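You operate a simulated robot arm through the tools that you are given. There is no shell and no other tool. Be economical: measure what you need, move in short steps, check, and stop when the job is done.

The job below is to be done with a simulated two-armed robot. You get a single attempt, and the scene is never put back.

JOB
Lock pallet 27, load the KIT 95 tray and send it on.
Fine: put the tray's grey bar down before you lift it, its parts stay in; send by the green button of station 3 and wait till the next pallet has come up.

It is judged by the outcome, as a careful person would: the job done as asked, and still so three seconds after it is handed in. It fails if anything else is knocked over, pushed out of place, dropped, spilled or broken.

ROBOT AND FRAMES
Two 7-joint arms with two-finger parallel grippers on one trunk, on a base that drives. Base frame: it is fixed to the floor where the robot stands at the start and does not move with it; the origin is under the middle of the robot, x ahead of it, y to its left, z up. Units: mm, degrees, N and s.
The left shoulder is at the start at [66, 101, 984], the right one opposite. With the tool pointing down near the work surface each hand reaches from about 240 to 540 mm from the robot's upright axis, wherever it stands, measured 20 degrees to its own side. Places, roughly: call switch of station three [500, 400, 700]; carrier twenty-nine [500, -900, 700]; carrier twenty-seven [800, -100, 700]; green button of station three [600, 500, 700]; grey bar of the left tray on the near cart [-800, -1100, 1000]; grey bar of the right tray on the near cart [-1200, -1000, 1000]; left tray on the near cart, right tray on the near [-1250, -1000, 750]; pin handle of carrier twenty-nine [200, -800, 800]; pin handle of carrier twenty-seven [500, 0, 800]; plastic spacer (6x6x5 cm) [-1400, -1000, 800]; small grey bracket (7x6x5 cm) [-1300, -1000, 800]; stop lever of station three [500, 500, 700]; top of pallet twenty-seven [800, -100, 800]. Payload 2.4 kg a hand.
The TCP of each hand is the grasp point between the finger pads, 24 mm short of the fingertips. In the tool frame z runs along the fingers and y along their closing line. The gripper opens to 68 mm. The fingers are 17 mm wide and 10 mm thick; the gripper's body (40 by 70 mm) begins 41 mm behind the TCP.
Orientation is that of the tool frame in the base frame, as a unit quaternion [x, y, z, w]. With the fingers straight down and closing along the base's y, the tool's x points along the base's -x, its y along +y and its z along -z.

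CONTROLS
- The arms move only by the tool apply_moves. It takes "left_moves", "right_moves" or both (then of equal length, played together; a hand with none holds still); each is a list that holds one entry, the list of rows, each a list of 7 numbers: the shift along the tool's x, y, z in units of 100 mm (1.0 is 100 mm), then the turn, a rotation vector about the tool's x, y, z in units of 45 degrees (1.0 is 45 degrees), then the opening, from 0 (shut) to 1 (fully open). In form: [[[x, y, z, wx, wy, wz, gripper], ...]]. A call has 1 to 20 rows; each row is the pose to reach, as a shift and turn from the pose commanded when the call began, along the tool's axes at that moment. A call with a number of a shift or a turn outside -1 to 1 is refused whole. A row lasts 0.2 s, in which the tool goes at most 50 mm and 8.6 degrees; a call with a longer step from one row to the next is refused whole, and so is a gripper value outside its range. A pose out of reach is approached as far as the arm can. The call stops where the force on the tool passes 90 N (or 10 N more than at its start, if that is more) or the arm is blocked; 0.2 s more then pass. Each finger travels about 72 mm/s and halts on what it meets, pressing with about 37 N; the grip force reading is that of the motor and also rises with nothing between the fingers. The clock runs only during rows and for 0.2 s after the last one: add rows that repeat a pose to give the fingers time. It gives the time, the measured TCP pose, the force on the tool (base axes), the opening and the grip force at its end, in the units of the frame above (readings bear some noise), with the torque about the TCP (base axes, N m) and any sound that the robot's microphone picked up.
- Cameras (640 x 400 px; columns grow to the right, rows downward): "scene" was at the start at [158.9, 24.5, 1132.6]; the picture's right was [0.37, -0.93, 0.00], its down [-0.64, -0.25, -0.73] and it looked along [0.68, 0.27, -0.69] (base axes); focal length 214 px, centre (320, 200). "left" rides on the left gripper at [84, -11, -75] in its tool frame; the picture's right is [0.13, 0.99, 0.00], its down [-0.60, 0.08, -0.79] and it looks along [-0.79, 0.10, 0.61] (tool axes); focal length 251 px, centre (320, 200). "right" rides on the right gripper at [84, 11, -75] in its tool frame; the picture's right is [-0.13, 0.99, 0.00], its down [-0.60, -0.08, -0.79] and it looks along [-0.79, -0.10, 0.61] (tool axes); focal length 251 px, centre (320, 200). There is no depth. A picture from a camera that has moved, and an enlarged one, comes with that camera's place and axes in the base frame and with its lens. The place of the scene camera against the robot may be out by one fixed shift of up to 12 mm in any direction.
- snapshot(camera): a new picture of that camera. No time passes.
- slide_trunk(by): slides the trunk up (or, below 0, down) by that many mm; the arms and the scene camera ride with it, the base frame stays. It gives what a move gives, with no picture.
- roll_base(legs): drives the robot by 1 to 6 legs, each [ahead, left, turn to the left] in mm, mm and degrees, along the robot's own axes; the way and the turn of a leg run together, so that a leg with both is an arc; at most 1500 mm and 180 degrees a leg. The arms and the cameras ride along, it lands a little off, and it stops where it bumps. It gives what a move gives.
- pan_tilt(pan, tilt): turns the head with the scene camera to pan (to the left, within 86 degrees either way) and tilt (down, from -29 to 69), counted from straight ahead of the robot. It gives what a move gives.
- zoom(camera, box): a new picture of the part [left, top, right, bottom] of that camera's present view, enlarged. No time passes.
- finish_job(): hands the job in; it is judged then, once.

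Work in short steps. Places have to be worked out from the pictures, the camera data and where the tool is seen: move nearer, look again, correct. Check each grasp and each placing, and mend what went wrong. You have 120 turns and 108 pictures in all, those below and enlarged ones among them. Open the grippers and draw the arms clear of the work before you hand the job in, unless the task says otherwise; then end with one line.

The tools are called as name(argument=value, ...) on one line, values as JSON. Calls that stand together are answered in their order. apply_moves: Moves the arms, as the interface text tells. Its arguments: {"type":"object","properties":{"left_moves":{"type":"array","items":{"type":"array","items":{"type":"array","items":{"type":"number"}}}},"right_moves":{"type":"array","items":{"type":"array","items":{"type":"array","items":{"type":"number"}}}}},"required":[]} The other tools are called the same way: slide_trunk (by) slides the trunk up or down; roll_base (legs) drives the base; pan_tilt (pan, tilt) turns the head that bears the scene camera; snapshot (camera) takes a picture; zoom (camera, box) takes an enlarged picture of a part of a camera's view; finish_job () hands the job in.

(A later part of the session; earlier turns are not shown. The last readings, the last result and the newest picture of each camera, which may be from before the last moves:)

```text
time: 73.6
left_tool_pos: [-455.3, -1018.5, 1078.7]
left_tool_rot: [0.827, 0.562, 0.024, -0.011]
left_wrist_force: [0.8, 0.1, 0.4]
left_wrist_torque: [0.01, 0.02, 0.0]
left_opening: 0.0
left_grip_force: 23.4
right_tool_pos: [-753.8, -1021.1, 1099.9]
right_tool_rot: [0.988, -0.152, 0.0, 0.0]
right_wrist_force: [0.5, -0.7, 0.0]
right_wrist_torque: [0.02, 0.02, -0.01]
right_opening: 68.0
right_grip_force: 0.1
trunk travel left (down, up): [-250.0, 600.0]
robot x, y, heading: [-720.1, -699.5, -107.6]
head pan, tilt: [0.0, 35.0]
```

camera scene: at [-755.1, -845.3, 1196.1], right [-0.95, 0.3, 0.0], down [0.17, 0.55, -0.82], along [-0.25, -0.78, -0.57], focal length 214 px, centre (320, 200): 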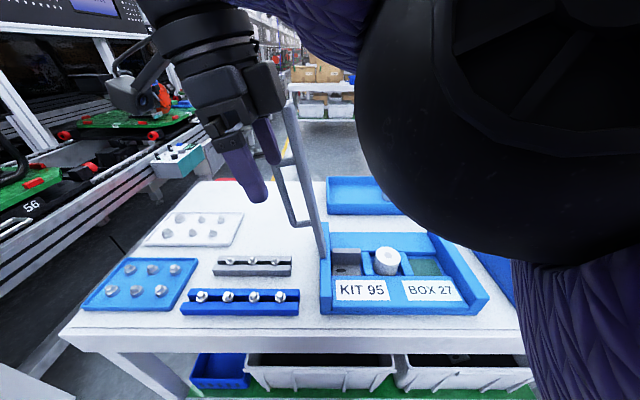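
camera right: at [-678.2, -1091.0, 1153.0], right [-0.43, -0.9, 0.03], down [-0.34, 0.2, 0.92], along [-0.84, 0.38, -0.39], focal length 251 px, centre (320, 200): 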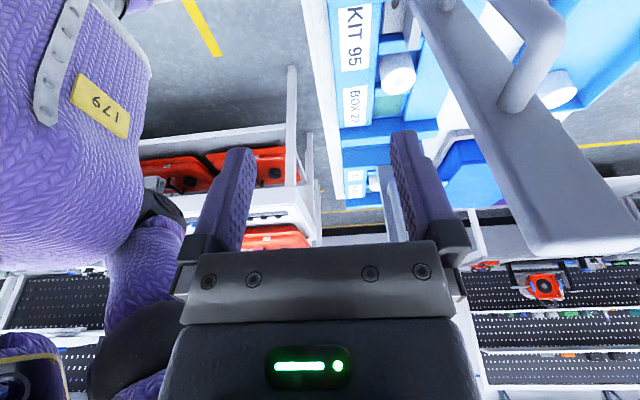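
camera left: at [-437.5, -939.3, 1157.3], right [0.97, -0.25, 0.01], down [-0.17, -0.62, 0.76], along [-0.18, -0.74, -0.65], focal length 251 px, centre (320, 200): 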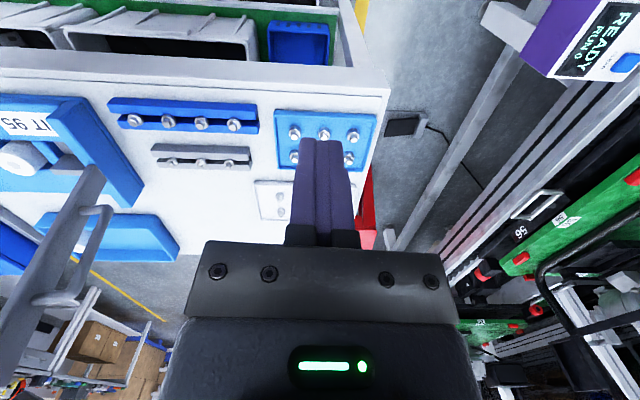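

Now at ahead 316, left 65, z 1100. I move ahead alongside, keeping left of the bar, above the handle corner.

apply_moves(right_moves=[[[0.2, 0.1, 0, 0, 0, 0, 1], [0.25, 0.4, 0, 0, 0, 0, 1], [0.25, 0.7, 0, 0, 0, 0, 1], [0.25, 1.0, 0, 0, 0, 0, 1]]])

snapshot(camera="scene")

snapshot(camera="right")

```text
time: 74.6
left_tool_pos: [-456.0, -1018.2, 1079.3]
left_tool_rot: [0.827, 0.561, 0.024, -0.011]
left_wrist_force: [0.1, 0.1, 0.0]
left_wrist_torque: [0.01, -0.01, 0.0]
left_opening: 0.1
left_grip_force: 22.9
right_tool_pos: [-764.2, -1089.3, 1090.3]
right_tool_rot: [0.988, -0.152, -0.001, -0.001]
right_wrist_force: [-0.2, 0.1, -0.5]
right_wrist_torque: [0.02, 0.03, -0.01]
right_opening: 68.0
right_grip_force: 0.1
right hand out of reach, approached as far as the arm can: row 3, 4
trunk travel left (down, up): [-250.0, 600.0]
robot x, y, heading: [-720.0, -700.9, -107.8]
head pan, tilt: [0.0, 35.0]
```

```text
52 pictures are left
camera scene: at [-755.1, -845.3, 1196.1], right [-0.95, 0.3, 0.0], down [0.17, 0.55, -0.82], along [-0.25, -0.78, -0.57], focal length 214 px, centre (320, 200)
```

scene: 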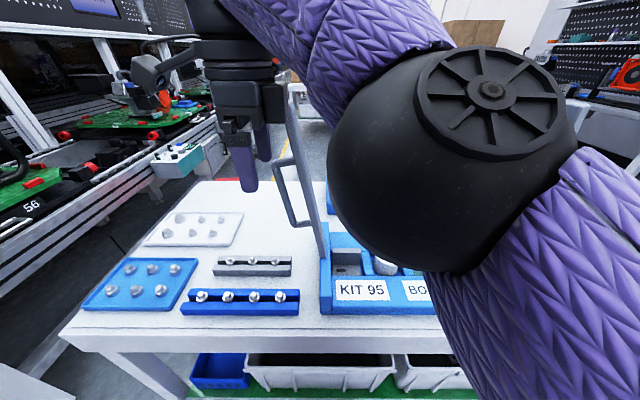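

```text
51 pictures are left
camera right: at [-688.9, -1124.2, 1164.4], right [-0.42, -0.91, 0.0], down [-0.55, 0.26, 0.79], along [-0.72, 0.33, -0.61], focal length 251 px, centre (320, 200)
```

right: 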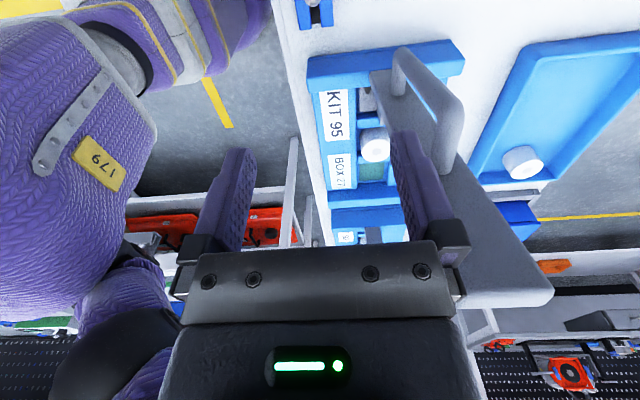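

Upper reach limit again; a higher trunk and standing 60 mm further left should bring both the start and the end of the swing within reach (both motions take the hand away from the bar).

slide_trunk(by=60)

roll_base(legs=[[0, 60, 0]])

```text
time: 75.6
left_tool_pos: [-455.1, -1016.5, 1136.8]
left_tool_rot: [0.827, 0.562, 0.024, -0.01]
left_wrist_force: [-0.3, 0.0, 0.2]
left_wrist_torque: [0.02, 0.0, -0.01]
left_opening: 0.0
left_grip_force: 24.3
right_tool_pos: [-758.1, -1077.1, 1162.8]
right_tool_rot: [0.988, -0.152, -0.002, 0.018]
right_wrist_force: [-0.1, -0.2, 0.1]
right_wrist_torque: [-0.04, 0.02, 0.02]
right_opening: 68.0
right_grip_force: 0.2
trunk travel left (down, up): [-310.0, 540.0]
robot x, y, heading: [-721.0, -698.7, -107.6]
head pan, tilt: [0.0, 35.0]
```

```text
time: 76.6
left_tool_pos: [-395.6, -1035.3, 1136.3]
left_tool_rot: [0.827, 0.562, 0.023, -0.011]
left_wrist_force: [1.0, -0.2, 0.3]
left_wrist_torque: [-0.03, 0.01, 0.0]
left_opening: 0.0
left_grip_force: 23.7
right_tool_pos: [-700.2, -1095.6, 1163.4]
right_tool_rot: [0.988, -0.153, -0.002, 0.019]
right_wrist_force: [0.9, -0.3, 0.0]
right_wrist_torque: [0.0, 0.0, -0.02]
right_opening: 67.9
right_grip_force: 0.0
trunk travel left (down, up): [-310.0, 540.0]
robot x, y, heading: [-658.6, -715.9, -107.6]
head pan, tilt: [0.0, 35.0]
```

Now I go to above the handle corner: ahead first, then right, then down.

apply_moves(right_moves=[[[0, 0.35, 0, 0, 0, 0, 1], [-0.2, 0.7, 0, 0, 0, 0, 1], [-0.5, 0.77, 0.2, 0, 0, 0, 1], [-0.55, 0.77, 0.5, 0, 0, 0, 1]]])

snapshot(camera="right")

snapshot(camera="scene")

```text
time: 77.6
left_tool_pos: [-397.6, -1035.6, 1137.0]
left_tool_rot: [0.827, 0.561, 0.023, -0.011]
left_wrist_force: [0.0, -0.7, 0.0]
left_wrist_torque: [-0.01, -0.02, -0.02]
left_opening: 0.2
left_grip_force: 24.3
right_tool_pos: [-772.1, -1140.4, 1098.5]
right_tool_rot: [0.988, -0.153, -0.002, 0.018]
right_wrist_force: [-1.3, 0.8, 0.0]
right_wrist_torque: [0.04, -0.02, 0.01]
right_opening: 68.1
right_grip_force: 0.0
right hand out of reach, approached as far as the arm can: row 1, 2, 3, 4
trunk travel left (down, up): [-310.0, 540.0]
robot x, y, heading: [-659.7, -715.4, -107.5]
head pan, tilt: [0.0, 35.0]
```

```text
50 pictures are left
camera right: at [-695.5, -1173.2, 1172.9], right [-0.42, -0.91, 0.04], down [-0.55, 0.29, 0.79], along [-0.72, 0.31, -0.61], focal length 251 px, centre (320, 200)
```

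right: 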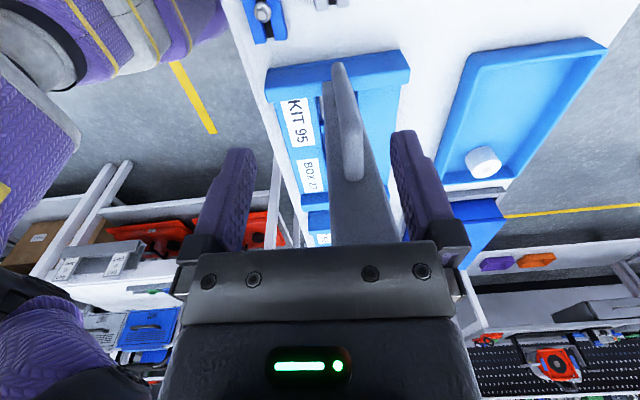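

```text
49 pictures are left
camera scene: at [-693.8, -852.5, 1256.7], right [-0.95, 0.3, 0.0], down [0.17, 0.55, -0.82], along [-0.25, -0.78, -0.57], focal length 214 px, centre (320, 200)
```

scene: 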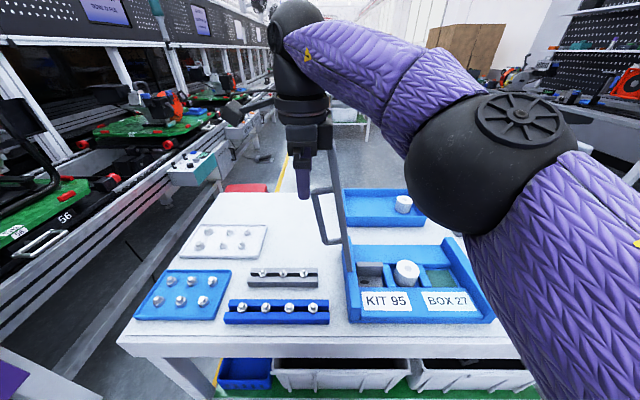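

The handle's upper corner lies between the open fingers, about 8 mm to the right and 13 mm ahead. I lower ~33 mm while centring.

apply_moves(right_moves=[[[0, 0.05, 0.15, 0, 0, 0, 1], [-0.03, 0.1, 0.33, 0, 0, 0, 1], [-0.08, 0.14, 0.35, 0, 0, 0, 1]]])

snapshot(camera="right")

zoom(camera="scene", box=[240, 80, 400, 260])

```text
time: 78.0
left_tool_pos: [-393.5, -1032.4, 1138.0]
left_tool_rot: [0.827, 0.561, 0.021, -0.01]
left_wrist_force: [0.1, 0.1, -0.3]
left_wrist_torque: [0.03, -0.03, -0.03]
left_opening: 0.2
left_grip_force: 23.9
right_tool_pos: [-771.1, -1142.5, 1095.8]
right_tool_rot: [0.988, -0.152, -0.005, 0.033]
right_wrist_force: [6.3, 2.3, 56.2]
right_wrist_torque: [0.59, 2.46, -0.18]
right_opening: 67.8
right_grip_force: 0.0
trunk travel left (down, up): [-310.0, 540.0]
robot x, y, heading: [-661.2, -716.4, -107.3]
head pan, tilt: [0.0, 35.0]
stopped in row 2 (right hand): the force on the tool passed its limit at 113 N (the readings are from after the stop); the commanded pose is now the measured one
```

```text
48 pictures are left
camera right: at [-694.4, -1172.5, 1169.5], right [-0.42, -0.9, 0.07], down [-0.54, 0.31, 0.78], along [-0.73, 0.3, -0.62], focal length 251 px, centre (320, 200)
```

right: 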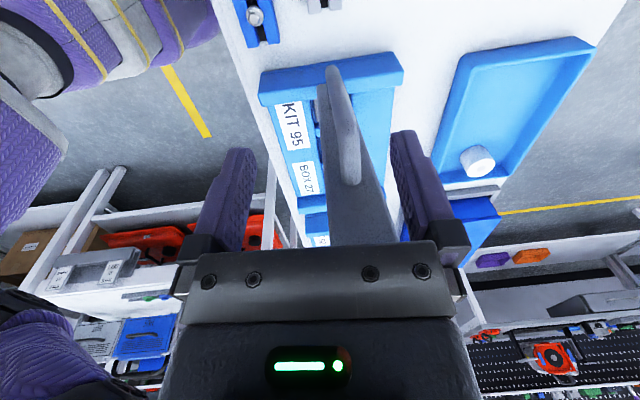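

```text
2.22 times, centred on (320, 170) of scene
camera zoom: at [-690.0, -847.4, 1258.1], right [-0.95, 0.3, 0.0], down [0.17, 0.54, -0.82], along [-0.25, -0.78, -0.57], focal length 477 px, centre (320, 267)
```

zoom: 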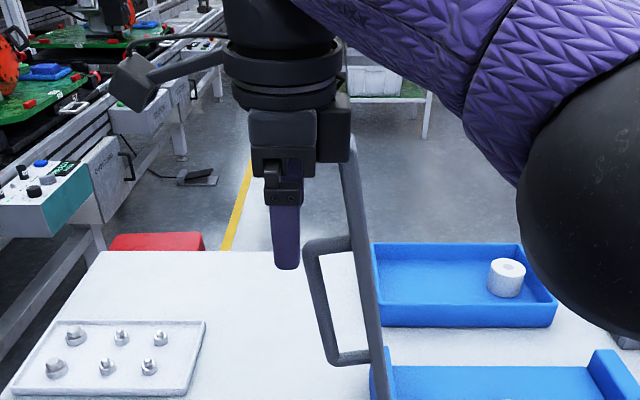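

The torque shows the gripper body met the bar's top (44 mm right of the TCP): that corner can't be reached from above. I change to gripping the bar's top end itself, straddled in depth: raise the trunk 80 mm, then move 25 ahead and 50 right, ending above the bar end.

slide_trunk(by=85)

roll_base(legs=[[25, -50, 0]])

pan_tilt(pan=0, tilt=45)

snapshot(camera="right")

snapshot(camera="scene")

```text
time: 79.2
left_tool_pos: [-397.5, -1035.5, 1220.6]
left_tool_rot: [0.827, 0.562, 0.024, -0.01]
left_wrist_force: [0.6, -0.7, 0.6]
left_wrist_torque: [0.01, 0.01, 0.01]
left_opening: 0.0
left_grip_force: 23.6
right_tool_pos: [-774.7, -1144.8, 1174.1]
right_tool_rot: [0.988, -0.153, -0.002, 0.028]
right_wrist_force: [-0.4, 0.6, 0.2]
right_wrist_torque: [-0.03, 0.01, 0.0]
right_opening: 67.7
right_grip_force: 0.1
trunk travel left (down, up): [-395.0, 454.0]
robot x, y, heading: [-662.1, -718.5, -107.5]
head pan, tilt: [0.0, 35.0]
```

```text
time: 80.2
left_tool_pos: [-453.2, -1043.6, 1221.8]
left_tool_rot: [0.827, 0.562, 0.024, -0.01]
left_wrist_force: [-0.1, 0.2, 0.3]
left_wrist_torque: [-0.04, -0.02, 0.02]
left_opening: 0.0
left_grip_force: 23.4
right_tool_pos: [-831.6, -1152.1, 1173.4]
right_tool_rot: [0.988, -0.154, -0.002, 0.028]
right_wrist_force: [-0.3, -0.2, -0.7]
right_wrist_torque: [-0.01, -0.05, 0.0]
right_opening: 67.9
right_grip_force: 0.0
trunk travel left (down, up): [-395.0, 454.0]
robot x, y, heading: [-718.4, -727.0, -108.0]
head pan, tilt: [0.0, 35.0]
```

```text
time: 80.9
left_tool_pos: [-451.8, -1044.9, 1220.5]
left_tool_rot: [0.828, 0.561, 0.023, -0.011]
left_wrist_force: [-0.2, 0.0, 0.1]
left_wrist_torque: [0.02, 0.01, 0.0]
left_opening: 0.0
left_grip_force: 23.8
right_tool_pos: [-830.6, -1152.9, 1173.9]
right_tool_rot: [0.988, -0.154, -0.003, 0.028]
right_wrist_force: [-0.2, -1.2, -0.4]
right_wrist_torque: [0.0, 0.01, 0.0]
right_opening: 67.9
right_grip_force: 0.1
trunk travel left (down, up): [-395.0, 454.0]
robot x, y, heading: [-717.7, -725.4, -107.4]
head pan, tilt: [0.0, 45.0]
```

```text
46 pictures are left
camera right: at [-753.7, -1183.9, 1248.7], right [-0.42, -0.9, 0.06], down [-0.54, 0.3, 0.78], along [-0.73, 0.3, -0.62], focal length 251 px, centre (320, 200)
```

right: 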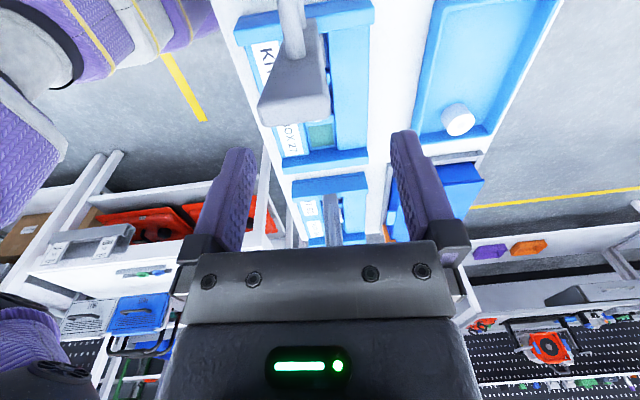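

```text
45 pictures are left
camera scene: at [-742.3, -840.3, 1327.9], right [-0.95, 0.3, 0.0], down [0.21, 0.67, -0.71], along [-0.21, -0.67, -0.71], focal length 214 px, centre (320, 200)
```

scene: 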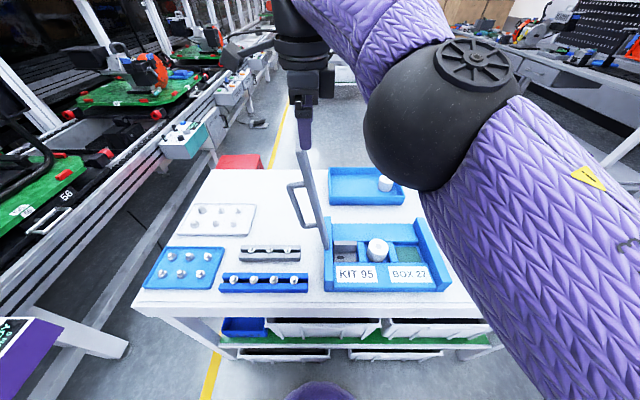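

Bar end seems ~10 mm left of and ~7 mm nearer than the TCP, top at z≈1135. I correct that and descend to straddle the bar end.

apply_moves(right_moves=[[[0.1, -0.07, 0, 0, 0, 0, 1], [0.1, -0.07, 0.2, 0, 0, 0, 1], [0.1, -0.07, 0.4, 0, 0, 0, 1], [0.1, -0.07, 0.5, 0, 0, 0, 1]]])

snapshot(camera="right")

zoom(camera="scene", box=[240, 60, 400, 220])

```text
time: 81.9
left_tool_pos: [-452.0, -1044.1, 1221.1]
left_tool_rot: [0.827, 0.562, 0.023, -0.01]
left_wrist_force: [0.6, -0.5, 0.2]
left_wrist_torque: [0.01, 0.01, 0.02]
left_opening: 0.0
left_grip_force: 23.6
right_tool_pos: [-819.6, -1151.5, 1123.8]
right_tool_rot: [0.988, -0.153, -0.002, 0.029]
right_wrist_force: [0.2, 0.2, -0.2]
right_wrist_torque: [0.01, 0.01, 0.01]
right_opening: 68.0
right_grip_force: 0.0
trunk travel left (down, up): [-395.0, 454.0]
robot x, y, heading: [-717.9, -728.9, -107.8]
head pan, tilt: [0.0, 45.0]
```

```text
44 pictures are left
camera right: at [-742.5, -1183.0, 1197.8], right [-0.42, -0.9, 0.06], down [-0.54, 0.3, 0.78], along [-0.73, 0.3, -0.62], focal length 251 px, centre (320, 200)
```

right: 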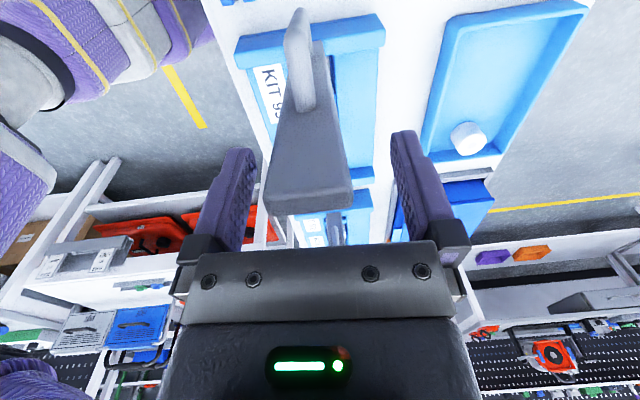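

```text
2.50 times, centred on (320, 140) of scene
camera zoom: at [-742.2, -840.2, 1327.9], right [-0.95, 0.3, 0.0], down [0.21, 0.67, -0.71], along [-0.21, -0.67, -0.71], focal length 536 px, centre (320, 350)
```

zoom: 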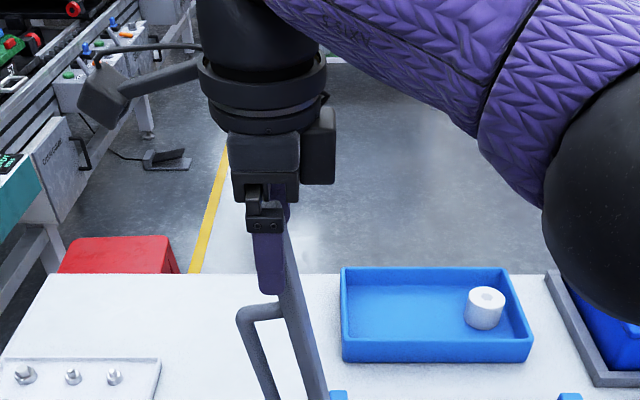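

The bar end is between the fingers, a bit toward the near one. I centre by 8 mm, lower 15 mm more and close.

apply_moves(right_moves=[[[0, -0.08, 0, 0, 0, 0, 1], [-0.02, -0.08, 0.1, 0, 0, 0, 1], [-0.02, -0.08, 0.14, 0, 0, 0, 1], [-0.02, -0.08, 0.14, 0, 0, 0, 0.4], [-0.02, -0.08, 0.14, 0, 0, 0, 0.2], [-0.02, -0.08, 0.14, 0, 0, 0, 0], [-0.02, -0.08, 0.14, 0, 0, 0, 0]]])

snapshot(camera="right")

```text
time: 83.5
left_tool_pos: [-451.6, -1044.4, 1221.6]
left_tool_rot: [0.827, 0.561, 0.024, -0.01]
left_wrist_force: [0.7, -0.9, 0.7]
left_wrist_torque: [-0.05, 0.0, -0.02]
left_opening: 0.0
left_grip_force: 23.6
right_tool_pos: [-818.0, -1144.3, 1109.0]
right_tool_rot: [0.988, -0.155, -0.003, 0.028]
right_wrist_force: [0.5, 1.5, 6.5]
right_wrist_torque: [1.94, -0.69, -0.28]
right_opening: 40.0
right_grip_force: 37.6
trunk travel left (down, up): [-395.0, 454.0]
robot x, y, heading: [-716.5, -730.6, -107.6]
head pan, tilt: [0.0, 45.0]
```

```text
42 pictures are left
camera right: at [-741.2, -1176.5, 1183.8], right [-0.42, -0.9, 0.06], down [-0.54, 0.3, 0.78], along [-0.73, 0.3, -0.62], focal length 251 px, centre (320, 200)
```

right: 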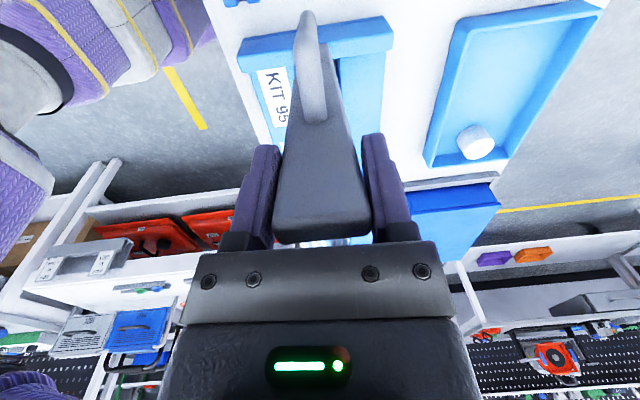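

Good grip (40 mm wide bar). Hinge lies about 291 mm from the grip point, lean 12.5° left. I swing the bar along the arc, first past vertical.

apply_moves(right_moves=[[[-0.225, 0, -0.04, 0, 0, 0, 0], [-0.43, 0, -0.06, 0, 0, 0, 0], [-0.63, 0, -0.07, 0, 0, 0, 0], [-0.782, 0, -0.065, 0, 0, 0, 0], [-0.884, 0, -0.06, 0, 0, 0, 0]]])

```text
time: 84.7
left_tool_pos: [-452.1, -1043.5, 1221.2]
left_tool_rot: [0.827, 0.561, 0.023, -0.011]
left_wrist_force: [-1.0, -0.1, -0.5]
left_wrist_torque: [0.01, 0.05, 0.01]
left_opening: 0.0
left_grip_force: 23.8
right_tool_pos: [-903.2, -1117.9, 1114.2]
right_tool_rot: [0.988, -0.154, -0.002, 0.029]
right_wrist_force: [2.0, 0.2, 1.3]
right_wrist_torque: [1.07, -1.19, -0.51]
right_opening: 38.3
right_grip_force: 36.7
trunk travel left (down, up): [-395.0, 454.0]
robot x, y, heading: [-716.5, -726.7, -107.9]
head pan, tilt: [0.0, 45.0]
```

Smooth, little force. I go on to 25° past vertical.

apply_moves(right_moves=[[[-0.2, 0, 0.025, 0, 0, 0, 0], [-0.4, 0, 0.064, 0, 0, 0, 0], [-0.62, -0.005, 0.124, 0, 0, 0, 0], [-0.836, -0.01, 0.2, 0, 0, 0, 0], [-0.976, -0.014, 0.262, 0, 0, 0, 0]]])

snapshot(camera="right")

snapshot(camera="scene")

```text
time: 85.9
left_tool_pos: [-452.6, -1044.3, 1221.5]
left_tool_rot: [0.827, 0.561, 0.023, -0.011]
left_wrist_force: [-0.3, -0.3, 0.0]
left_wrist_torque: [0.04, 0.01, -0.01]
left_opening: 0.0
left_grip_force: 24.1
right_tool_pos: [-993.8, -1088.6, 1085.9]
right_tool_rot: [0.988, -0.153, -0.003, 0.03]
right_wrist_force: [0.3, 0.0, 5.8]
right_wrist_torque: [1.09, -1.39, 0.05]
right_opening: 38.0
right_grip_force: 36.9
trunk travel left (down, up): [-395.0, 454.0]
robot x, y, heading: [-719.4, -724.8, -107.4]
head pan, tilt: [0.0, 45.0]
```

```text
41 pictures are left
camera right: at [-917.3, -1119.0, 1162.1], right [-0.42, -0.9, 0.06], down [-0.54, 0.3, 0.79], along [-0.73, 0.3, -0.62], focal length 251 px, centre (320, 200)
```

right: 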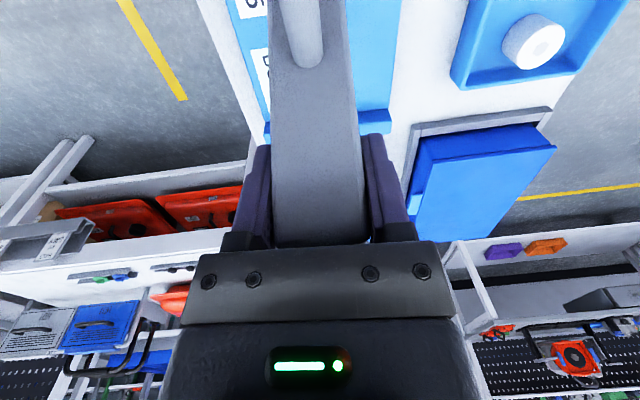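

```text
40 pictures are left
camera scene: at [-742.1, -840.2, 1327.9], right [-0.95, 0.3, 0.0], down [0.21, 0.67, -0.71], along [-0.21, -0.67, -0.71], focal length 214 px, centre (320, 200)
```

scene: 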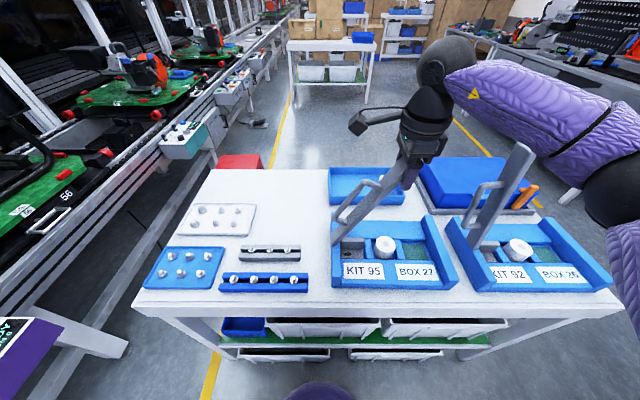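

The swing works, but KIT 92's bar handle stands in the way of my wrist beyond ~50°. So I return the bar upright, and will instead bring the hand in pointing ahead (fingers left and right of the bar), with the wrist on my side and clear of the neighbour.

apply_moves(right_moves=[[[0.2, 0, -0.08, 0, 0, 0, 0], [0.4, 0.009, -0.145, 0, 0, 0, 0], [0.6, 0.01, -0.2, 0, 0, 0, 0], [0.8, 0.014, -0.24, 0, 0, 0, 0], [0.976, 0.014, -0.262, 0, 0, 0, 0]]])

apply_moves(right_moves=[[[0.254, 0, -0.01, 0, 0, 0, 0], [0.454, 0, 0, 0, 0, 0, 0], [0.66, 0, 0.02, 0, 0, 0, 0], [0.85, 0, 0.055, 0, 0, 0, 0], [0.9, 0, 0.062, 0, 0, 0, 0], [0.9, 0, 0.062, 0, 0, 0, 0.5], [0.9, 0, 0.062, 0, 0, 0, 1], [0.9, 0, 0.062, 0, 0, 0, 1], [0.9, 0, -0.2, 0, 0, 0, 1], [0.9, 0, -0.5, 0, 0, 0, 1]]])

snapshot(camera="right")

```text
time: 87.1
left_tool_pos: [-452.3, -1043.7, 1221.1]
left_tool_rot: [0.827, 0.562, 0.023, -0.01]
left_wrist_force: [0.4, -0.3, 0.1]
left_wrist_torque: [-0.01, -0.01, 0.0]
left_opening: 0.0
left_grip_force: 23.7
right_tool_pos: [-904.7, -1118.1, 1116.4]
right_tool_rot: [0.988, -0.154, -0.003, 0.028]
right_wrist_force: [-1.6, 0.4, -8.4]
right_wrist_torque: [0.74, 0.9, 0.17]
right_opening: 37.9
right_grip_force: 37.0
trunk travel left (down, up): [-395.0, 454.0]
robot x, y, heading: [-714.4, -724.1, -107.7]
head pan, tilt: [0.0, 45.0]
```

```text
time: 89.3
left_tool_pos: [-451.7, -1044.7, 1221.7]
left_tool_rot: [0.827, 0.562, 0.023, -0.011]
left_wrist_force: [-1.1, 0.4, -0.7]
left_wrist_torque: [0.03, 0.0, -0.01]
left_opening: 0.0
left_grip_force: 23.8
right_tool_pos: [-817.2, -1139.8, 1166.8]
right_tool_rot: [0.988, -0.153, -0.003, 0.028]
right_wrist_force: [-0.3, -0.7, -0.2]
right_wrist_torque: [-0.01, -0.01, 0.0]
right_opening: 68.1
right_grip_force: 0.0
trunk travel left (down, up): [-395.0, 454.0]
robot x, y, heading: [-720.5, -724.0, -107.6]
head pan, tilt: [0.0, 45.0]
```

```text
39 pictures are left
camera right: at [-740.3, -1171.5, 1241.2], right [-0.42, -0.9, 0.06], down [-0.54, 0.3, 0.79], along [-0.73, 0.3, -0.62], focal length 251 px, centre (320, 200)
```

right: 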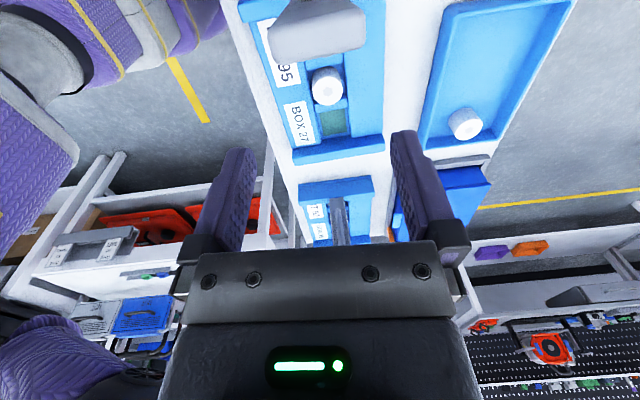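

Bar is back at rest upright. I take the hand up and right of the bar, undo the wrist yaw, then pitch the fingers to point ahead.

apply_moves(right_moves=[[[0, 0, -0.25, 0, 0, 0, 1], [-0.4, 0, -0.25, 0, 0, 0, 1], [-0.8, 0, -0.25, 0, 0, 0, 1], [-1.0, 0, -0.2, 0, 0, 0, 1]]])

apply_moves(right_moves=[[[-0.1, 0, 0, 0, 0, -0.19, 1], [-0.2, 0, 0, 0, 0, -0.38, 1], [-0.3, 0, 0, 0, 0, -0.57, 1], [-0.3, 0, 0.1, 0, 0, -0.76, 1], [-0.3, 0, 0.2, 0, 0, -0.95, 1], [-0.3, 0, 0.3, 0, 0, -1, 1]]])

apply_moves(right_moves=[[[0, 0, 0.1, 0, 0, -0.19, 1], [0, 0, 0.2, 0, 0, -0.38, 1], [0, 0, 0.3, 0, 0, -0.57, 1], [0, 0, 0.4, 0, 0, -0.76, 1], [0, 0, 0.5, 0, 0, -0.95, 1], [0, 0, 0.5, 0, 0, -1, 1]]])

apply_moves(right_moves=[[[0, 0, 0, 0, -0.19, 0, 1], [0, 0, 0, 0, -0.38, 0, 1], [0, 0, 0, 0, -0.57, 0, 1], [0, 0, 0, 0, -0.76, 0, 1], [0, 0, 0, 0, -0.95, 0, 1], [0, 0, 0, 0, -1, 0, 1]]])

snapshot(camera="scene")

```text
time: 90.3
left_tool_pos: [-453.0, -1044.4, 1221.2]
left_tool_rot: [0.826, 0.562, 0.023, -0.01]
left_wrist_force: [-0.6, -0.3, 0.1]
left_wrist_torque: [-0.01, 0.01, 0.05]
left_opening: 0.0
left_grip_force: 23.7
right_tool_pos: [-913.1, -1111.8, 1186.1]
right_tool_rot: [0.988, -0.153, -0.002, 0.028]
right_wrist_force: [-0.3, 0.0, 1.1]
right_wrist_torque: [-0.01, 0.03, 0.03]
right_opening: 67.8
right_grip_force: 0.1
trunk travel left (down, up): [-395.0, 454.0]
robot x, y, heading: [-716.7, -726.5, -107.5]
head pan, tilt: [0.0, 45.0]
```

```text
time: 91.7
left_tool_pos: [-451.9, -1044.0, 1222.3]
left_tool_rot: [0.827, 0.561, 0.023, -0.011]
left_wrist_force: [0.8, 1.4, 0.2]
left_wrist_torque: [-0.02, 0.0, 0.0]
left_opening: 0.3
left_grip_force: 23.5
right_tool_pos: [-942.6, -1104.6, 1154.8]
right_tool_rot: [0.971, 0.237, -0.013, 0.026]
right_wrist_force: [0.3, 0.2, 0.1]
right_wrist_torque: [-0.01, 0.01, -0.02]
right_opening: 68.1
right_grip_force: 0.1
trunk travel left (down, up): [-395.0, 454.0]
robot x, y, heading: [-720.6, -724.2, -107.6]
head pan, tilt: [0.0, 45.0]
```

```text
time: 93.1
left_tool_pos: [-452.4, -1044.9, 1221.2]
left_tool_rot: [0.827, 0.561, 0.024, -0.01]
left_wrist_force: [-0.1, 0.2, -0.6]
left_wrist_torque: [-0.03, 0.02, -0.02]
left_opening: 0.0
left_grip_force: 23.7
right_tool_pos: [-940.2, -1106.9, 1106.2]
right_tool_rot: [0.807, 0.59, -0.022, 0.019]
right_wrist_force: [-0.2, 0.8, 0.8]
right_wrist_torque: [-0.03, 0.03, 0.03]
right_opening: 68.0
right_grip_force: 0.1
trunk travel left (down, up): [-395.0, 454.0]
robot x, y, heading: [-719.8, -727.0, -107.7]
head pan, tilt: [0.0, 45.0]
```

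```text
time: 94.5
left_tool_pos: [-452.6, -1044.5, 1222.6]
left_tool_rot: [0.827, 0.561, 0.024, -0.01]
left_wrist_force: [0.7, -1.0, 0.1]
left_wrist_torque: [0.05, 0.01, -0.01]
left_opening: 0.0
left_grip_force: 23.9
right_tool_pos: [-942.9, -1106.3, 1104.8]
right_tool_rot: [0.736, 0.538, -0.33, 0.244]
right_wrist_force: [-0.1, 0.3, 0.7]
right_wrist_torque: [0.0, -0.05, -0.04]
right_opening: 67.9
right_grip_force: 0.1
trunk travel left (down, up): [-395.0, 454.0]
robot x, y, heading: [-716.7, -725.2, -107.5]
head pan, tilt: [0.0, 45.0]
```

```text
38 pictures are left
camera scene: at [-742.3, -840.1, 1327.9], right [-0.95, 0.3, 0.0], down [0.21, 0.67, -0.71], along [-0.21, -0.67, -0.71], focal length 214 px, centre (320, 200)
```

scene: 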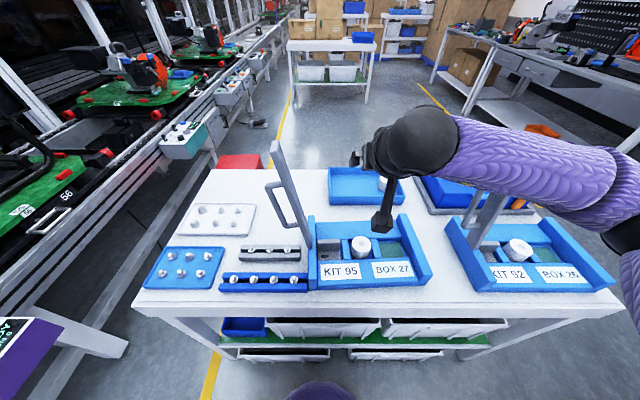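

Pitched 45° fine; I pitch the other 45°.

apply_moves(right_moves=[[[0, 0, 0, 0, -0.19, 0, 1], [0, 0, 0, 0, -0.38, 0, 1], [0, 0, 0, 0, -0.57, 0, 1], [0, 0, 0, 0, -0.76, 0, 1], [0, 0, 0, 0, -0.95, 0, 1], [0, 0, 0, 0, -1, 0, 1]]])

snapshot(camera="scene")

snapshot(camera="right")

```text
time: 95.9
left_tool_pos: [-452.5, -1044.8, 1220.7]
left_tool_rot: [0.827, 0.562, 0.024, -0.01]
left_wrist_force: [0.4, 0.0, -0.8]
left_wrist_torque: [0.0, 0.01, 0.0]
left_opening: 0.2
left_grip_force: 23.2
right_tool_pos: [-893.7, -1103.8, 1128.2]
right_tool_rot: [-0.556, -0.403, 0.587, -0.429]
right_wrist_force: [-0.7, 0.8, 0.4]
right_wrist_torque: [-0.01, 0.02, 0.0]
right_opening: 68.2
right_grip_force: 0.0
right hand out of reach, approached as far as the arm can: row 3, 4, 5, 6
trunk travel left (down, up): [-395.0, 454.0]
robot x, y, heading: [-718.3, -730.2, -107.3]
head pan, tilt: [0.0, 45.0]
```

```text
37 pictures are left
camera scene: at [-741.6, -840.2, 1327.9], right [-0.95, 0.3, 0.0], down [0.21, 0.67, -0.71], along [-0.21, -0.67, -0.71], focal length 214 px, centre (320, 200)
```

scene: 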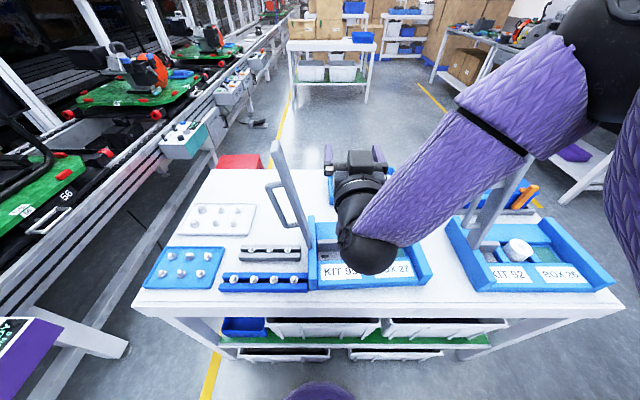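

```text
36 pictures are left
camera right: at [-862.5, -1040.1, 1039.5], right [0.94, -0.3, 0.13], down [0.18, 0.81, 0.56], along [-0.27, -0.5, 0.82], focal length 251 px, centre (320, 200)
```

right: 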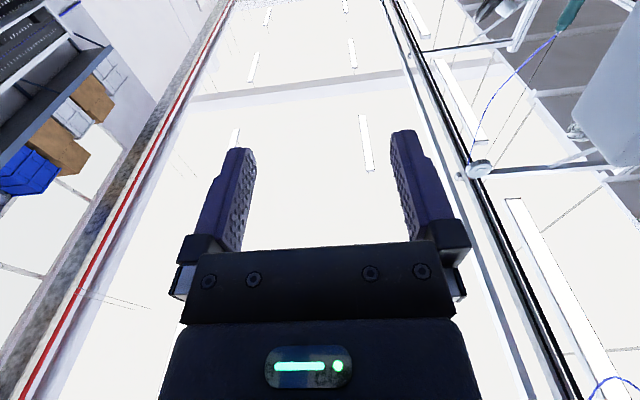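

The hand points ahead now, at L -518, depth 1322. I back it off 80 mm, then align it with the bar at about s = 268 (left 79 mm, down 41 mm).

apply_moves(right_moves=[[[0, 0, -0.3, 0, 0, 0, 1], [0, 0, -0.6, 0, 0, 0, 1], [0, 0, -0.8, 0, 0, 0, 1], [0.2, 0.3, -0.8, 0, 0, 0, 1], [0.37, 0.6, -0.8, 0, 0, 0, 1], [0.37, 0.79, -0.8, 0, 0, 0, 1]]])

snapshot(camera="scene")

```text
time: 97.3
left_tool_pos: [-453.3, -1044.4, 1221.8]
left_tool_rot: [0.827, 0.562, 0.024, -0.011]
left_wrist_force: [0.0, -0.3, -0.1]
left_wrist_torque: [0.04, -0.02, 0.02]
left_opening: 0.0
left_grip_force: 23.5
right_tool_pos: [-793.8, -1055.4, 1085.9]
right_tool_rot: [-0.555, -0.404, 0.586, -0.43]
right_wrist_force: [-0.2, 0.6, 0.3]
right_wrist_torque: [-0.02, 0.0, 0.03]
right_opening: 67.8
right_grip_force: 0.1
right hand out of reach, approached as far as the arm can: row 3
trunk travel left (down, up): [-395.0, 454.0]
robot x, y, heading: [-717.3, -727.0, -107.6]
head pan, tilt: [0.0, 45.0]
```

```text
35 pictures are left
camera scene: at [-742.2, -840.3, 1327.9], right [-0.95, 0.3, 0.0], down [0.21, 0.67, -0.71], along [-0.21, -0.67, -0.71], focal length 214 px, centre (320, 200)
```

scene: 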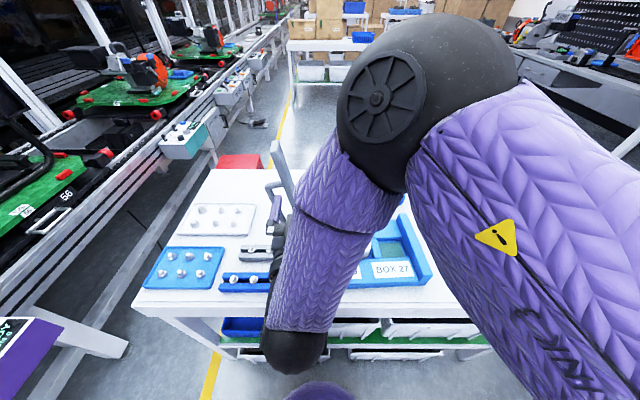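

Aligned laterally with the bar (L -437, z 1086). I advance 78 mm so the fingers straddle it, and check with the left camera.

apply_moves(right_moves=[[[0.02, -0.01, 0.25, 0, 0, 0, 1], [0.03, -0.01, 0.5, 0, 0, 0, 1], [0.04, -0.01, 0.78, 0, 0, 0, 1]]])

snapshot(camera="left")

```text
time: 98.1
left_tool_pos: [-452.9, -1044.3, 1221.4]
left_tool_rot: [0.827, 0.561, 0.023, -0.011]
left_wrist_force: [-1.1, -0.7, 0.3]
left_wrist_torque: [0.0, 0.0, 0.01]
left_opening: 0.0
left_grip_force: 23.6
right_tool_pos: [-819.2, -1131.6, 1083.1]
right_tool_rot: [-0.555, -0.404, 0.586, -0.43]
right_wrist_force: [-0.4, 3.5, 0.9]
right_wrist_torque: [0.04, -0.02, 0.08]
right_opening: 67.0
right_grip_force: 0.1
trunk travel left (down, up): [-395.0, 454.0]
robot x, y, heading: [-718.2, -725.5, -107.5]
head pan, tilt: [0.0, 45.0]
```

```text
34 pictures are left
camera left: at [-435.0, -965.3, 1300.5], right [0.97, -0.25, 0.02], down [-0.17, -0.62, 0.76], along [-0.18, -0.74, -0.65], focal length 251 px, centre (320, 200)
```

left: 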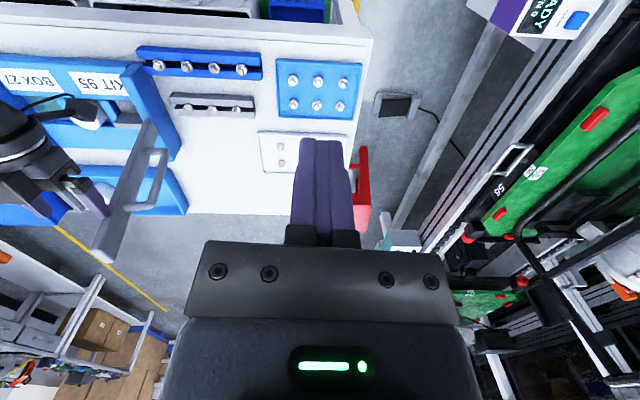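

zoom(camera="left", box=[0, 80, 220, 270])

```text
2.11 times, centred on (110, 175) of left
camera zoom: at [-435.0, -965.3, 1300.5], right [0.97, -0.25, 0.02], down [-0.17, -0.62, 0.76], along [-0.18, -0.74, -0.65], focal length 529 px, centre (762, 253)
```

zoom: 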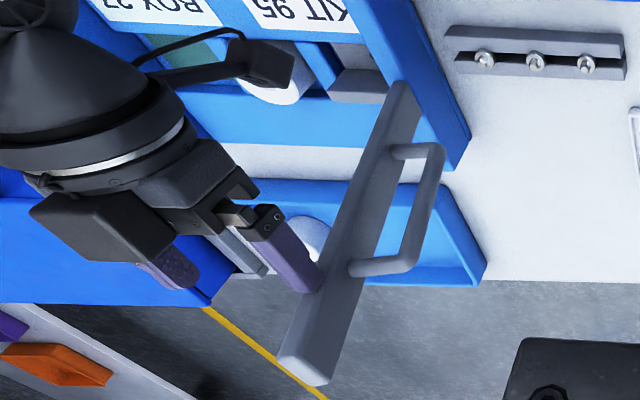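

The left finger is just right of the bar: the tray slid ~30 mm left during the return swing, so the bar is at about L -385. I back off, shift 50 mm left, and go in again.

apply_moves(right_moves=[[[0, 0, -0.3, 0, 0, 0, 1], [0, 0, -0.55, 0, 0, 0, 1], [0, 0.25, -0.6, 0, 0, 0, 1], [0, 0.5, -0.6, 0, 0, 0, 1], [0, 0.5, -0.3, 0, 0, 0, 1], [0.02, 0.5, 0, 0, 0, 0, 1]]])

zoom(camera="left", box=[0, 80, 220, 270])

snapshot(camera="scene")

```text
time: 99.5
left_tool_pos: [-451.2, -1044.0, 1222.6]
left_tool_rot: [0.827, 0.561, 0.024, -0.011]
left_wrist_force: [0.4, -0.2, 0.1]
left_wrist_torque: [-0.02, -0.02, 0.03]
left_opening: 0.0
left_grip_force: 23.5
right_tool_pos: [-772.9, -1145.5, 1085.0]
right_tool_rot: [-0.555, -0.405, 0.585, -0.431]
right_wrist_force: [-0.4, 0.9, 0.1]
right_wrist_torque: [-0.01, -0.01, 0.02]
right_opening: 68.0
right_grip_force: 0.2
trunk travel left (down, up): [-395.0, 454.0]
robot x, y, heading: [-720.8, -724.4, -107.6]
head pan, tilt: [0.0, 45.0]
```

```text
2.11 times, centred on (110, 175) of left
camera zoom: at [-434.7, -965.5, 1300.4], right [0.97, -0.25, 0.02], down [-0.17, -0.62, 0.76], along [-0.18, -0.74, -0.65], focal length 529 px, centre (762, 253)
```

zoom: 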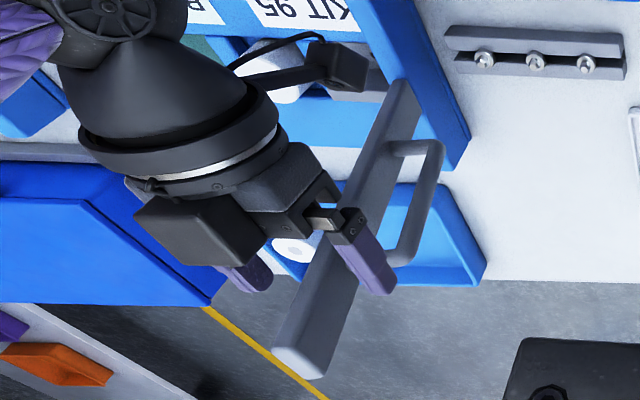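

```text
31 pictures are left
camera scene: at [-742.2, -840.4, 1327.9], right [-0.95, 0.3, 0.0], down [0.21, 0.67, -0.71], along [-0.21, -0.67, -0.71], focal length 214 px, centre (320, 200)
```

scene: 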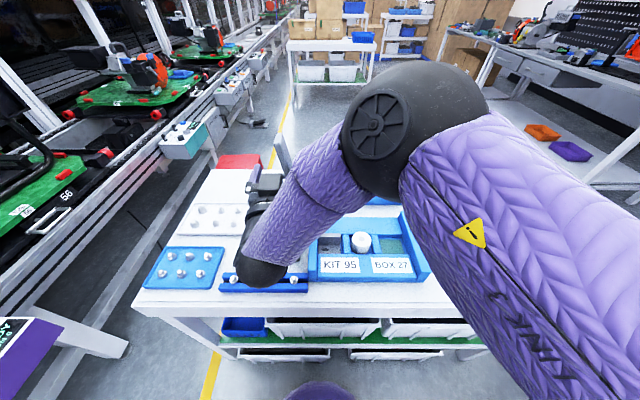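

The fingers now straddle the bar. I swing it to the right along the arc while rolling the wrist with it.

apply_moves(right_moves=[[[-0.04, -0.18, 0, 0, 0, 0.09, 0.8], [-0.064, -0.36, 0, 0, 0, 0.18, 0.8], [-0.076, -0.54, 0, 0, 0, 0.27, 0.8], [-0.076, -0.725, 0, 0, 0, 0.36, 0.8], [-0.064, -0.908, 0, 0, 0, 0.44, 0.8]]])

zoom(camera="left", box=[0, 80, 220, 270])

```text
time: 100.7
left_tool_pos: [-452.6, -1044.8, 1221.1]
left_tool_rot: [0.827, 0.561, 0.024, -0.011]
left_wrist_force: [0.0, -0.1, 0.9]
left_wrist_torque: [-0.02, 0.02, 0.0]
left_opening: 0.1
left_grip_force: 23.7
right_tool_pos: [-860.3, -1117.7, 1093.8]
right_tool_rot: [0.617, 0.302, -0.503, 0.525]
right_wrist_force: [1.5, 0.5, 0.2]
right_wrist_torque: [0.01, 0.02, 0.03]
right_opening: 54.5
right_grip_force: 0.1
trunk travel left (down, up): [-395.0, 454.0]
robot x, y, heading: [-718.6, -728.6, -107.5]
head pan, tilt: [0.0, 45.0]
```

```text
2.11 times, centred on (110, 175) of left
camera zoom: at [-434.8, -965.2, 1300.5], right [0.97, -0.25, 0.02], down [-0.17, -0.62, 0.76], along [-0.18, -0.74, -0.65], focal length 529 px, centre (762, 253)
```

zoom: 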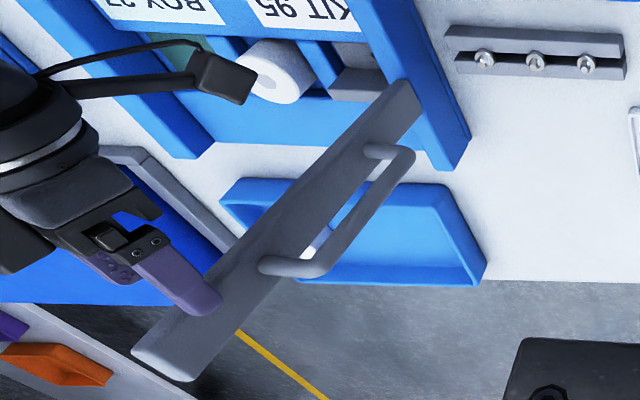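

It works and the tray stays put; the same row set by symmetry advances another 20° each call. I repeat it once and check.

apply_moves(right_moves=[[[-0.04, -0.18, 0, 0, 0, 0.09, 0.8], [-0.064, -0.36, 0, 0, 0, 0.18, 0.8], [-0.076, -0.54, 0, 0, 0, 0.27, 0.8], [-0.076, -0.725, 0, 0, 0, 0.36, 0.8], [-0.064, -0.908, 0, 0, 0, 0.44, 0.8]]])

snapshot(camera="left")

```text
time: 101.9
left_tool_pos: [-452.5, -1045.1, 1222.4]
left_tool_rot: [0.827, 0.561, 0.023, -0.01]
left_wrist_force: [-0.8, 0.0, -0.5]
left_wrist_torque: [0.01, -0.01, 0.02]
left_opening: 0.0
left_grip_force: 24.1
right_tool_pos: [-880.9, -1093.8, 1098.2]
right_tool_rot: [0.661, 0.19, -0.407, 0.601]
right_wrist_force: [0.2, 0.0, -0.2]
right_wrist_torque: [0.01, 0.0, 0.0]
right_opening: 54.3
right_grip_force: 0.0
right hand out of reach, approached as far as the arm can: row 1, 2, 3, 4, 5
trunk travel left (down, up): [-395.0, 454.0]
robot x, y, heading: [-719.1, -727.3, -107.7]
head pan, tilt: [0.0, 45.0]
```

```text
29 pictures are left
camera left: at [-434.6, -965.3, 1300.4], right [0.97, -0.25, 0.01], down [-0.17, -0.62, 0.76], along [-0.18, -0.74, -0.65], focal length 251 px, centre (320, 200)
```

left: 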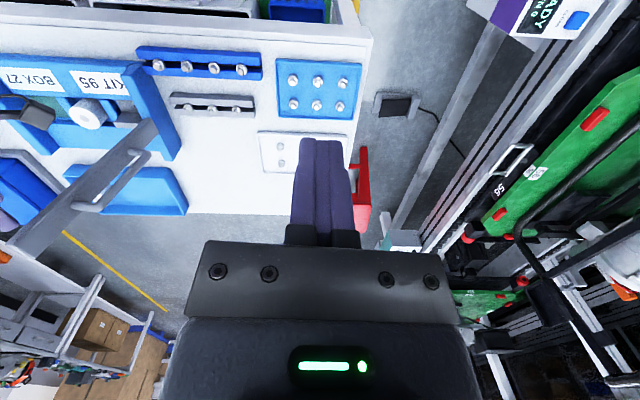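

The wrist is too close to my shoulder here. I bring the bar back to its upright rest, then stand back ~100 mm and lower the trunk so the whole swing is in reach.

apply_moves(right_moves=[[[0.07, 0.06, 0.06, 0, 0, -0.15, 0.8], [0.14, 0.12, 0.12, 0, 0, -0.3, 0.8], [0.208, 0.179, 0.165, 0, 0, -0.44, 0.8]]])

apply_moves(right_moves=[[[0.07, 0.215, 0, 0, 0, -0.11, 0.9], [0.149, 0.432, 0, 0, 0, -0.22, 1], [0.26, 0.64, 0, 0, 0, -0.33, 1], [0.35, 0.8, 0, 0, 0, -0.44, 1]]])

zoom(camera="left", box=[0, 80, 220, 270])

```text
time: 102.7
left_tool_pos: [-452.2, -1043.9, 1221.7]
left_tool_rot: [0.827, 0.561, 0.024, -0.011]
left_wrist_force: [-0.1, 0.9, 0.4]
left_wrist_torque: [0.02, 0.0, 0.01]
left_opening: 0.0
left_grip_force: 23.6
right_tool_pos: [-862.8, -1117.5, 1094.7]
right_tool_rot: [0.616, 0.303, -0.504, 0.524]
right_wrist_force: [0.0, -0.8, -0.1]
right_wrist_torque: [-0.05, 0.01, 0.0]
right_opening: 54.5
right_grip_force: 0.0
trunk travel left (down, up): [-395.0, 454.0]
robot x, y, heading: [-718.2, -726.9, -107.6]
head pan, tilt: [0.0, 45.0]
```

```text
time: 103.7
left_tool_pos: [-452.3, -1044.3, 1220.7]
left_tool_rot: [0.828, 0.561, 0.023, -0.011]
left_wrist_force: [-0.7, -0.5, 0.2]
left_wrist_torque: [-0.04, 0.0, -0.05]
left_opening: 0.3
left_grip_force: 23.7
right_tool_pos: [-778.2, -1144.6, 1086.9]
right_tool_rot: [-0.554, -0.405, 0.586, -0.43]
right_wrist_force: [-0.4, -0.2, -0.6]
right_wrist_torque: [0.0, -0.03, -0.01]
right_opening: 68.0
right_grip_force: 0.2
trunk travel left (down, up): [-395.0, 454.0]
robot x, y, heading: [-716.4, -726.8, -107.5]
head pan, tilt: [0.0, 45.0]
```

```text
2.11 times, centred on (110, 175) of left
camera zoom: at [-434.4, -965.4, 1300.4], right [0.97, -0.25, 0.01], down [-0.17, -0.62, 0.76], along [-0.18, -0.74, -0.65], focal length 529 px, centre (762, 253)
```

zoom: 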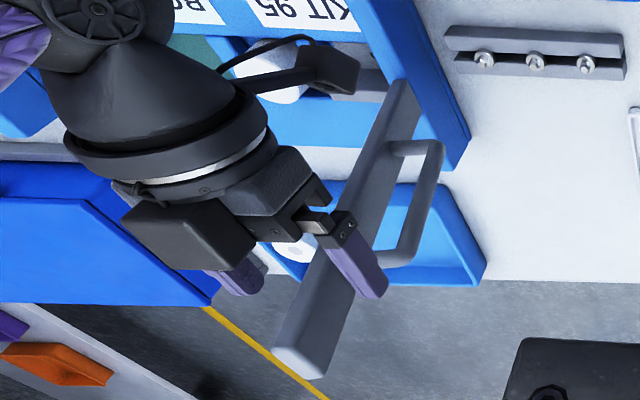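

The bar is back at its rest. I withdraw by driving 100 mm back, shift 60 mm left and lower the trunk by 60 mm, then re-approach with the arm.

roll_base(legs=[[-100, 0, 0], [0, 60, 0]])

slide_trunk(by=-60)

```text
time: 105.4
left_tool_pos: [-364.9, -969.9, 1221.4]
left_tool_rot: [0.827, 0.561, 0.023, -0.011]
left_wrist_force: [0.4, 0.5, 0.7]
left_wrist_torque: [-0.02, 0.04, -0.01]
left_opening: 0.0
left_grip_force: 23.7
right_tool_pos: [-691.9, -1070.6, 1088.5]
right_tool_rot: [-0.555, -0.404, 0.586, -0.43]
right_wrist_force: [-0.1, -0.9, -0.1]
right_wrist_torque: [0.0, 0.02, 0.0]
right_opening: 68.1
right_grip_force: 0.1
trunk travel left (down, up): [-395.0, 454.0]
robot x, y, heading: [-635.1, -650.3, -107.4]
head pan, tilt: [0.0, 45.0]
```

```text
time: 106.4
left_tool_pos: [-366.6, -970.4, 1161.1]
left_tool_rot: [0.827, 0.561, 0.023, -0.01]
left_wrist_force: [-0.4, 0.4, -0.2]
left_wrist_torque: [-0.02, 0.04, 0.01]
left_opening: 0.0
left_grip_force: 23.1
right_tool_pos: [-692.0, -1070.0, 1029.3]
right_tool_rot: [-0.556, -0.404, 0.586, -0.43]
right_wrist_force: [-1.0, 0.0, 0.1]
right_wrist_torque: [-0.01, 0.0, -0.01]
right_opening: 67.9
right_grip_force: 0.0
trunk travel left (down, up): [-335.0, 514.0]
robot x, y, heading: [-629.7, -652.3, -107.8]
head pan, tilt: [0.0, 45.0]
```

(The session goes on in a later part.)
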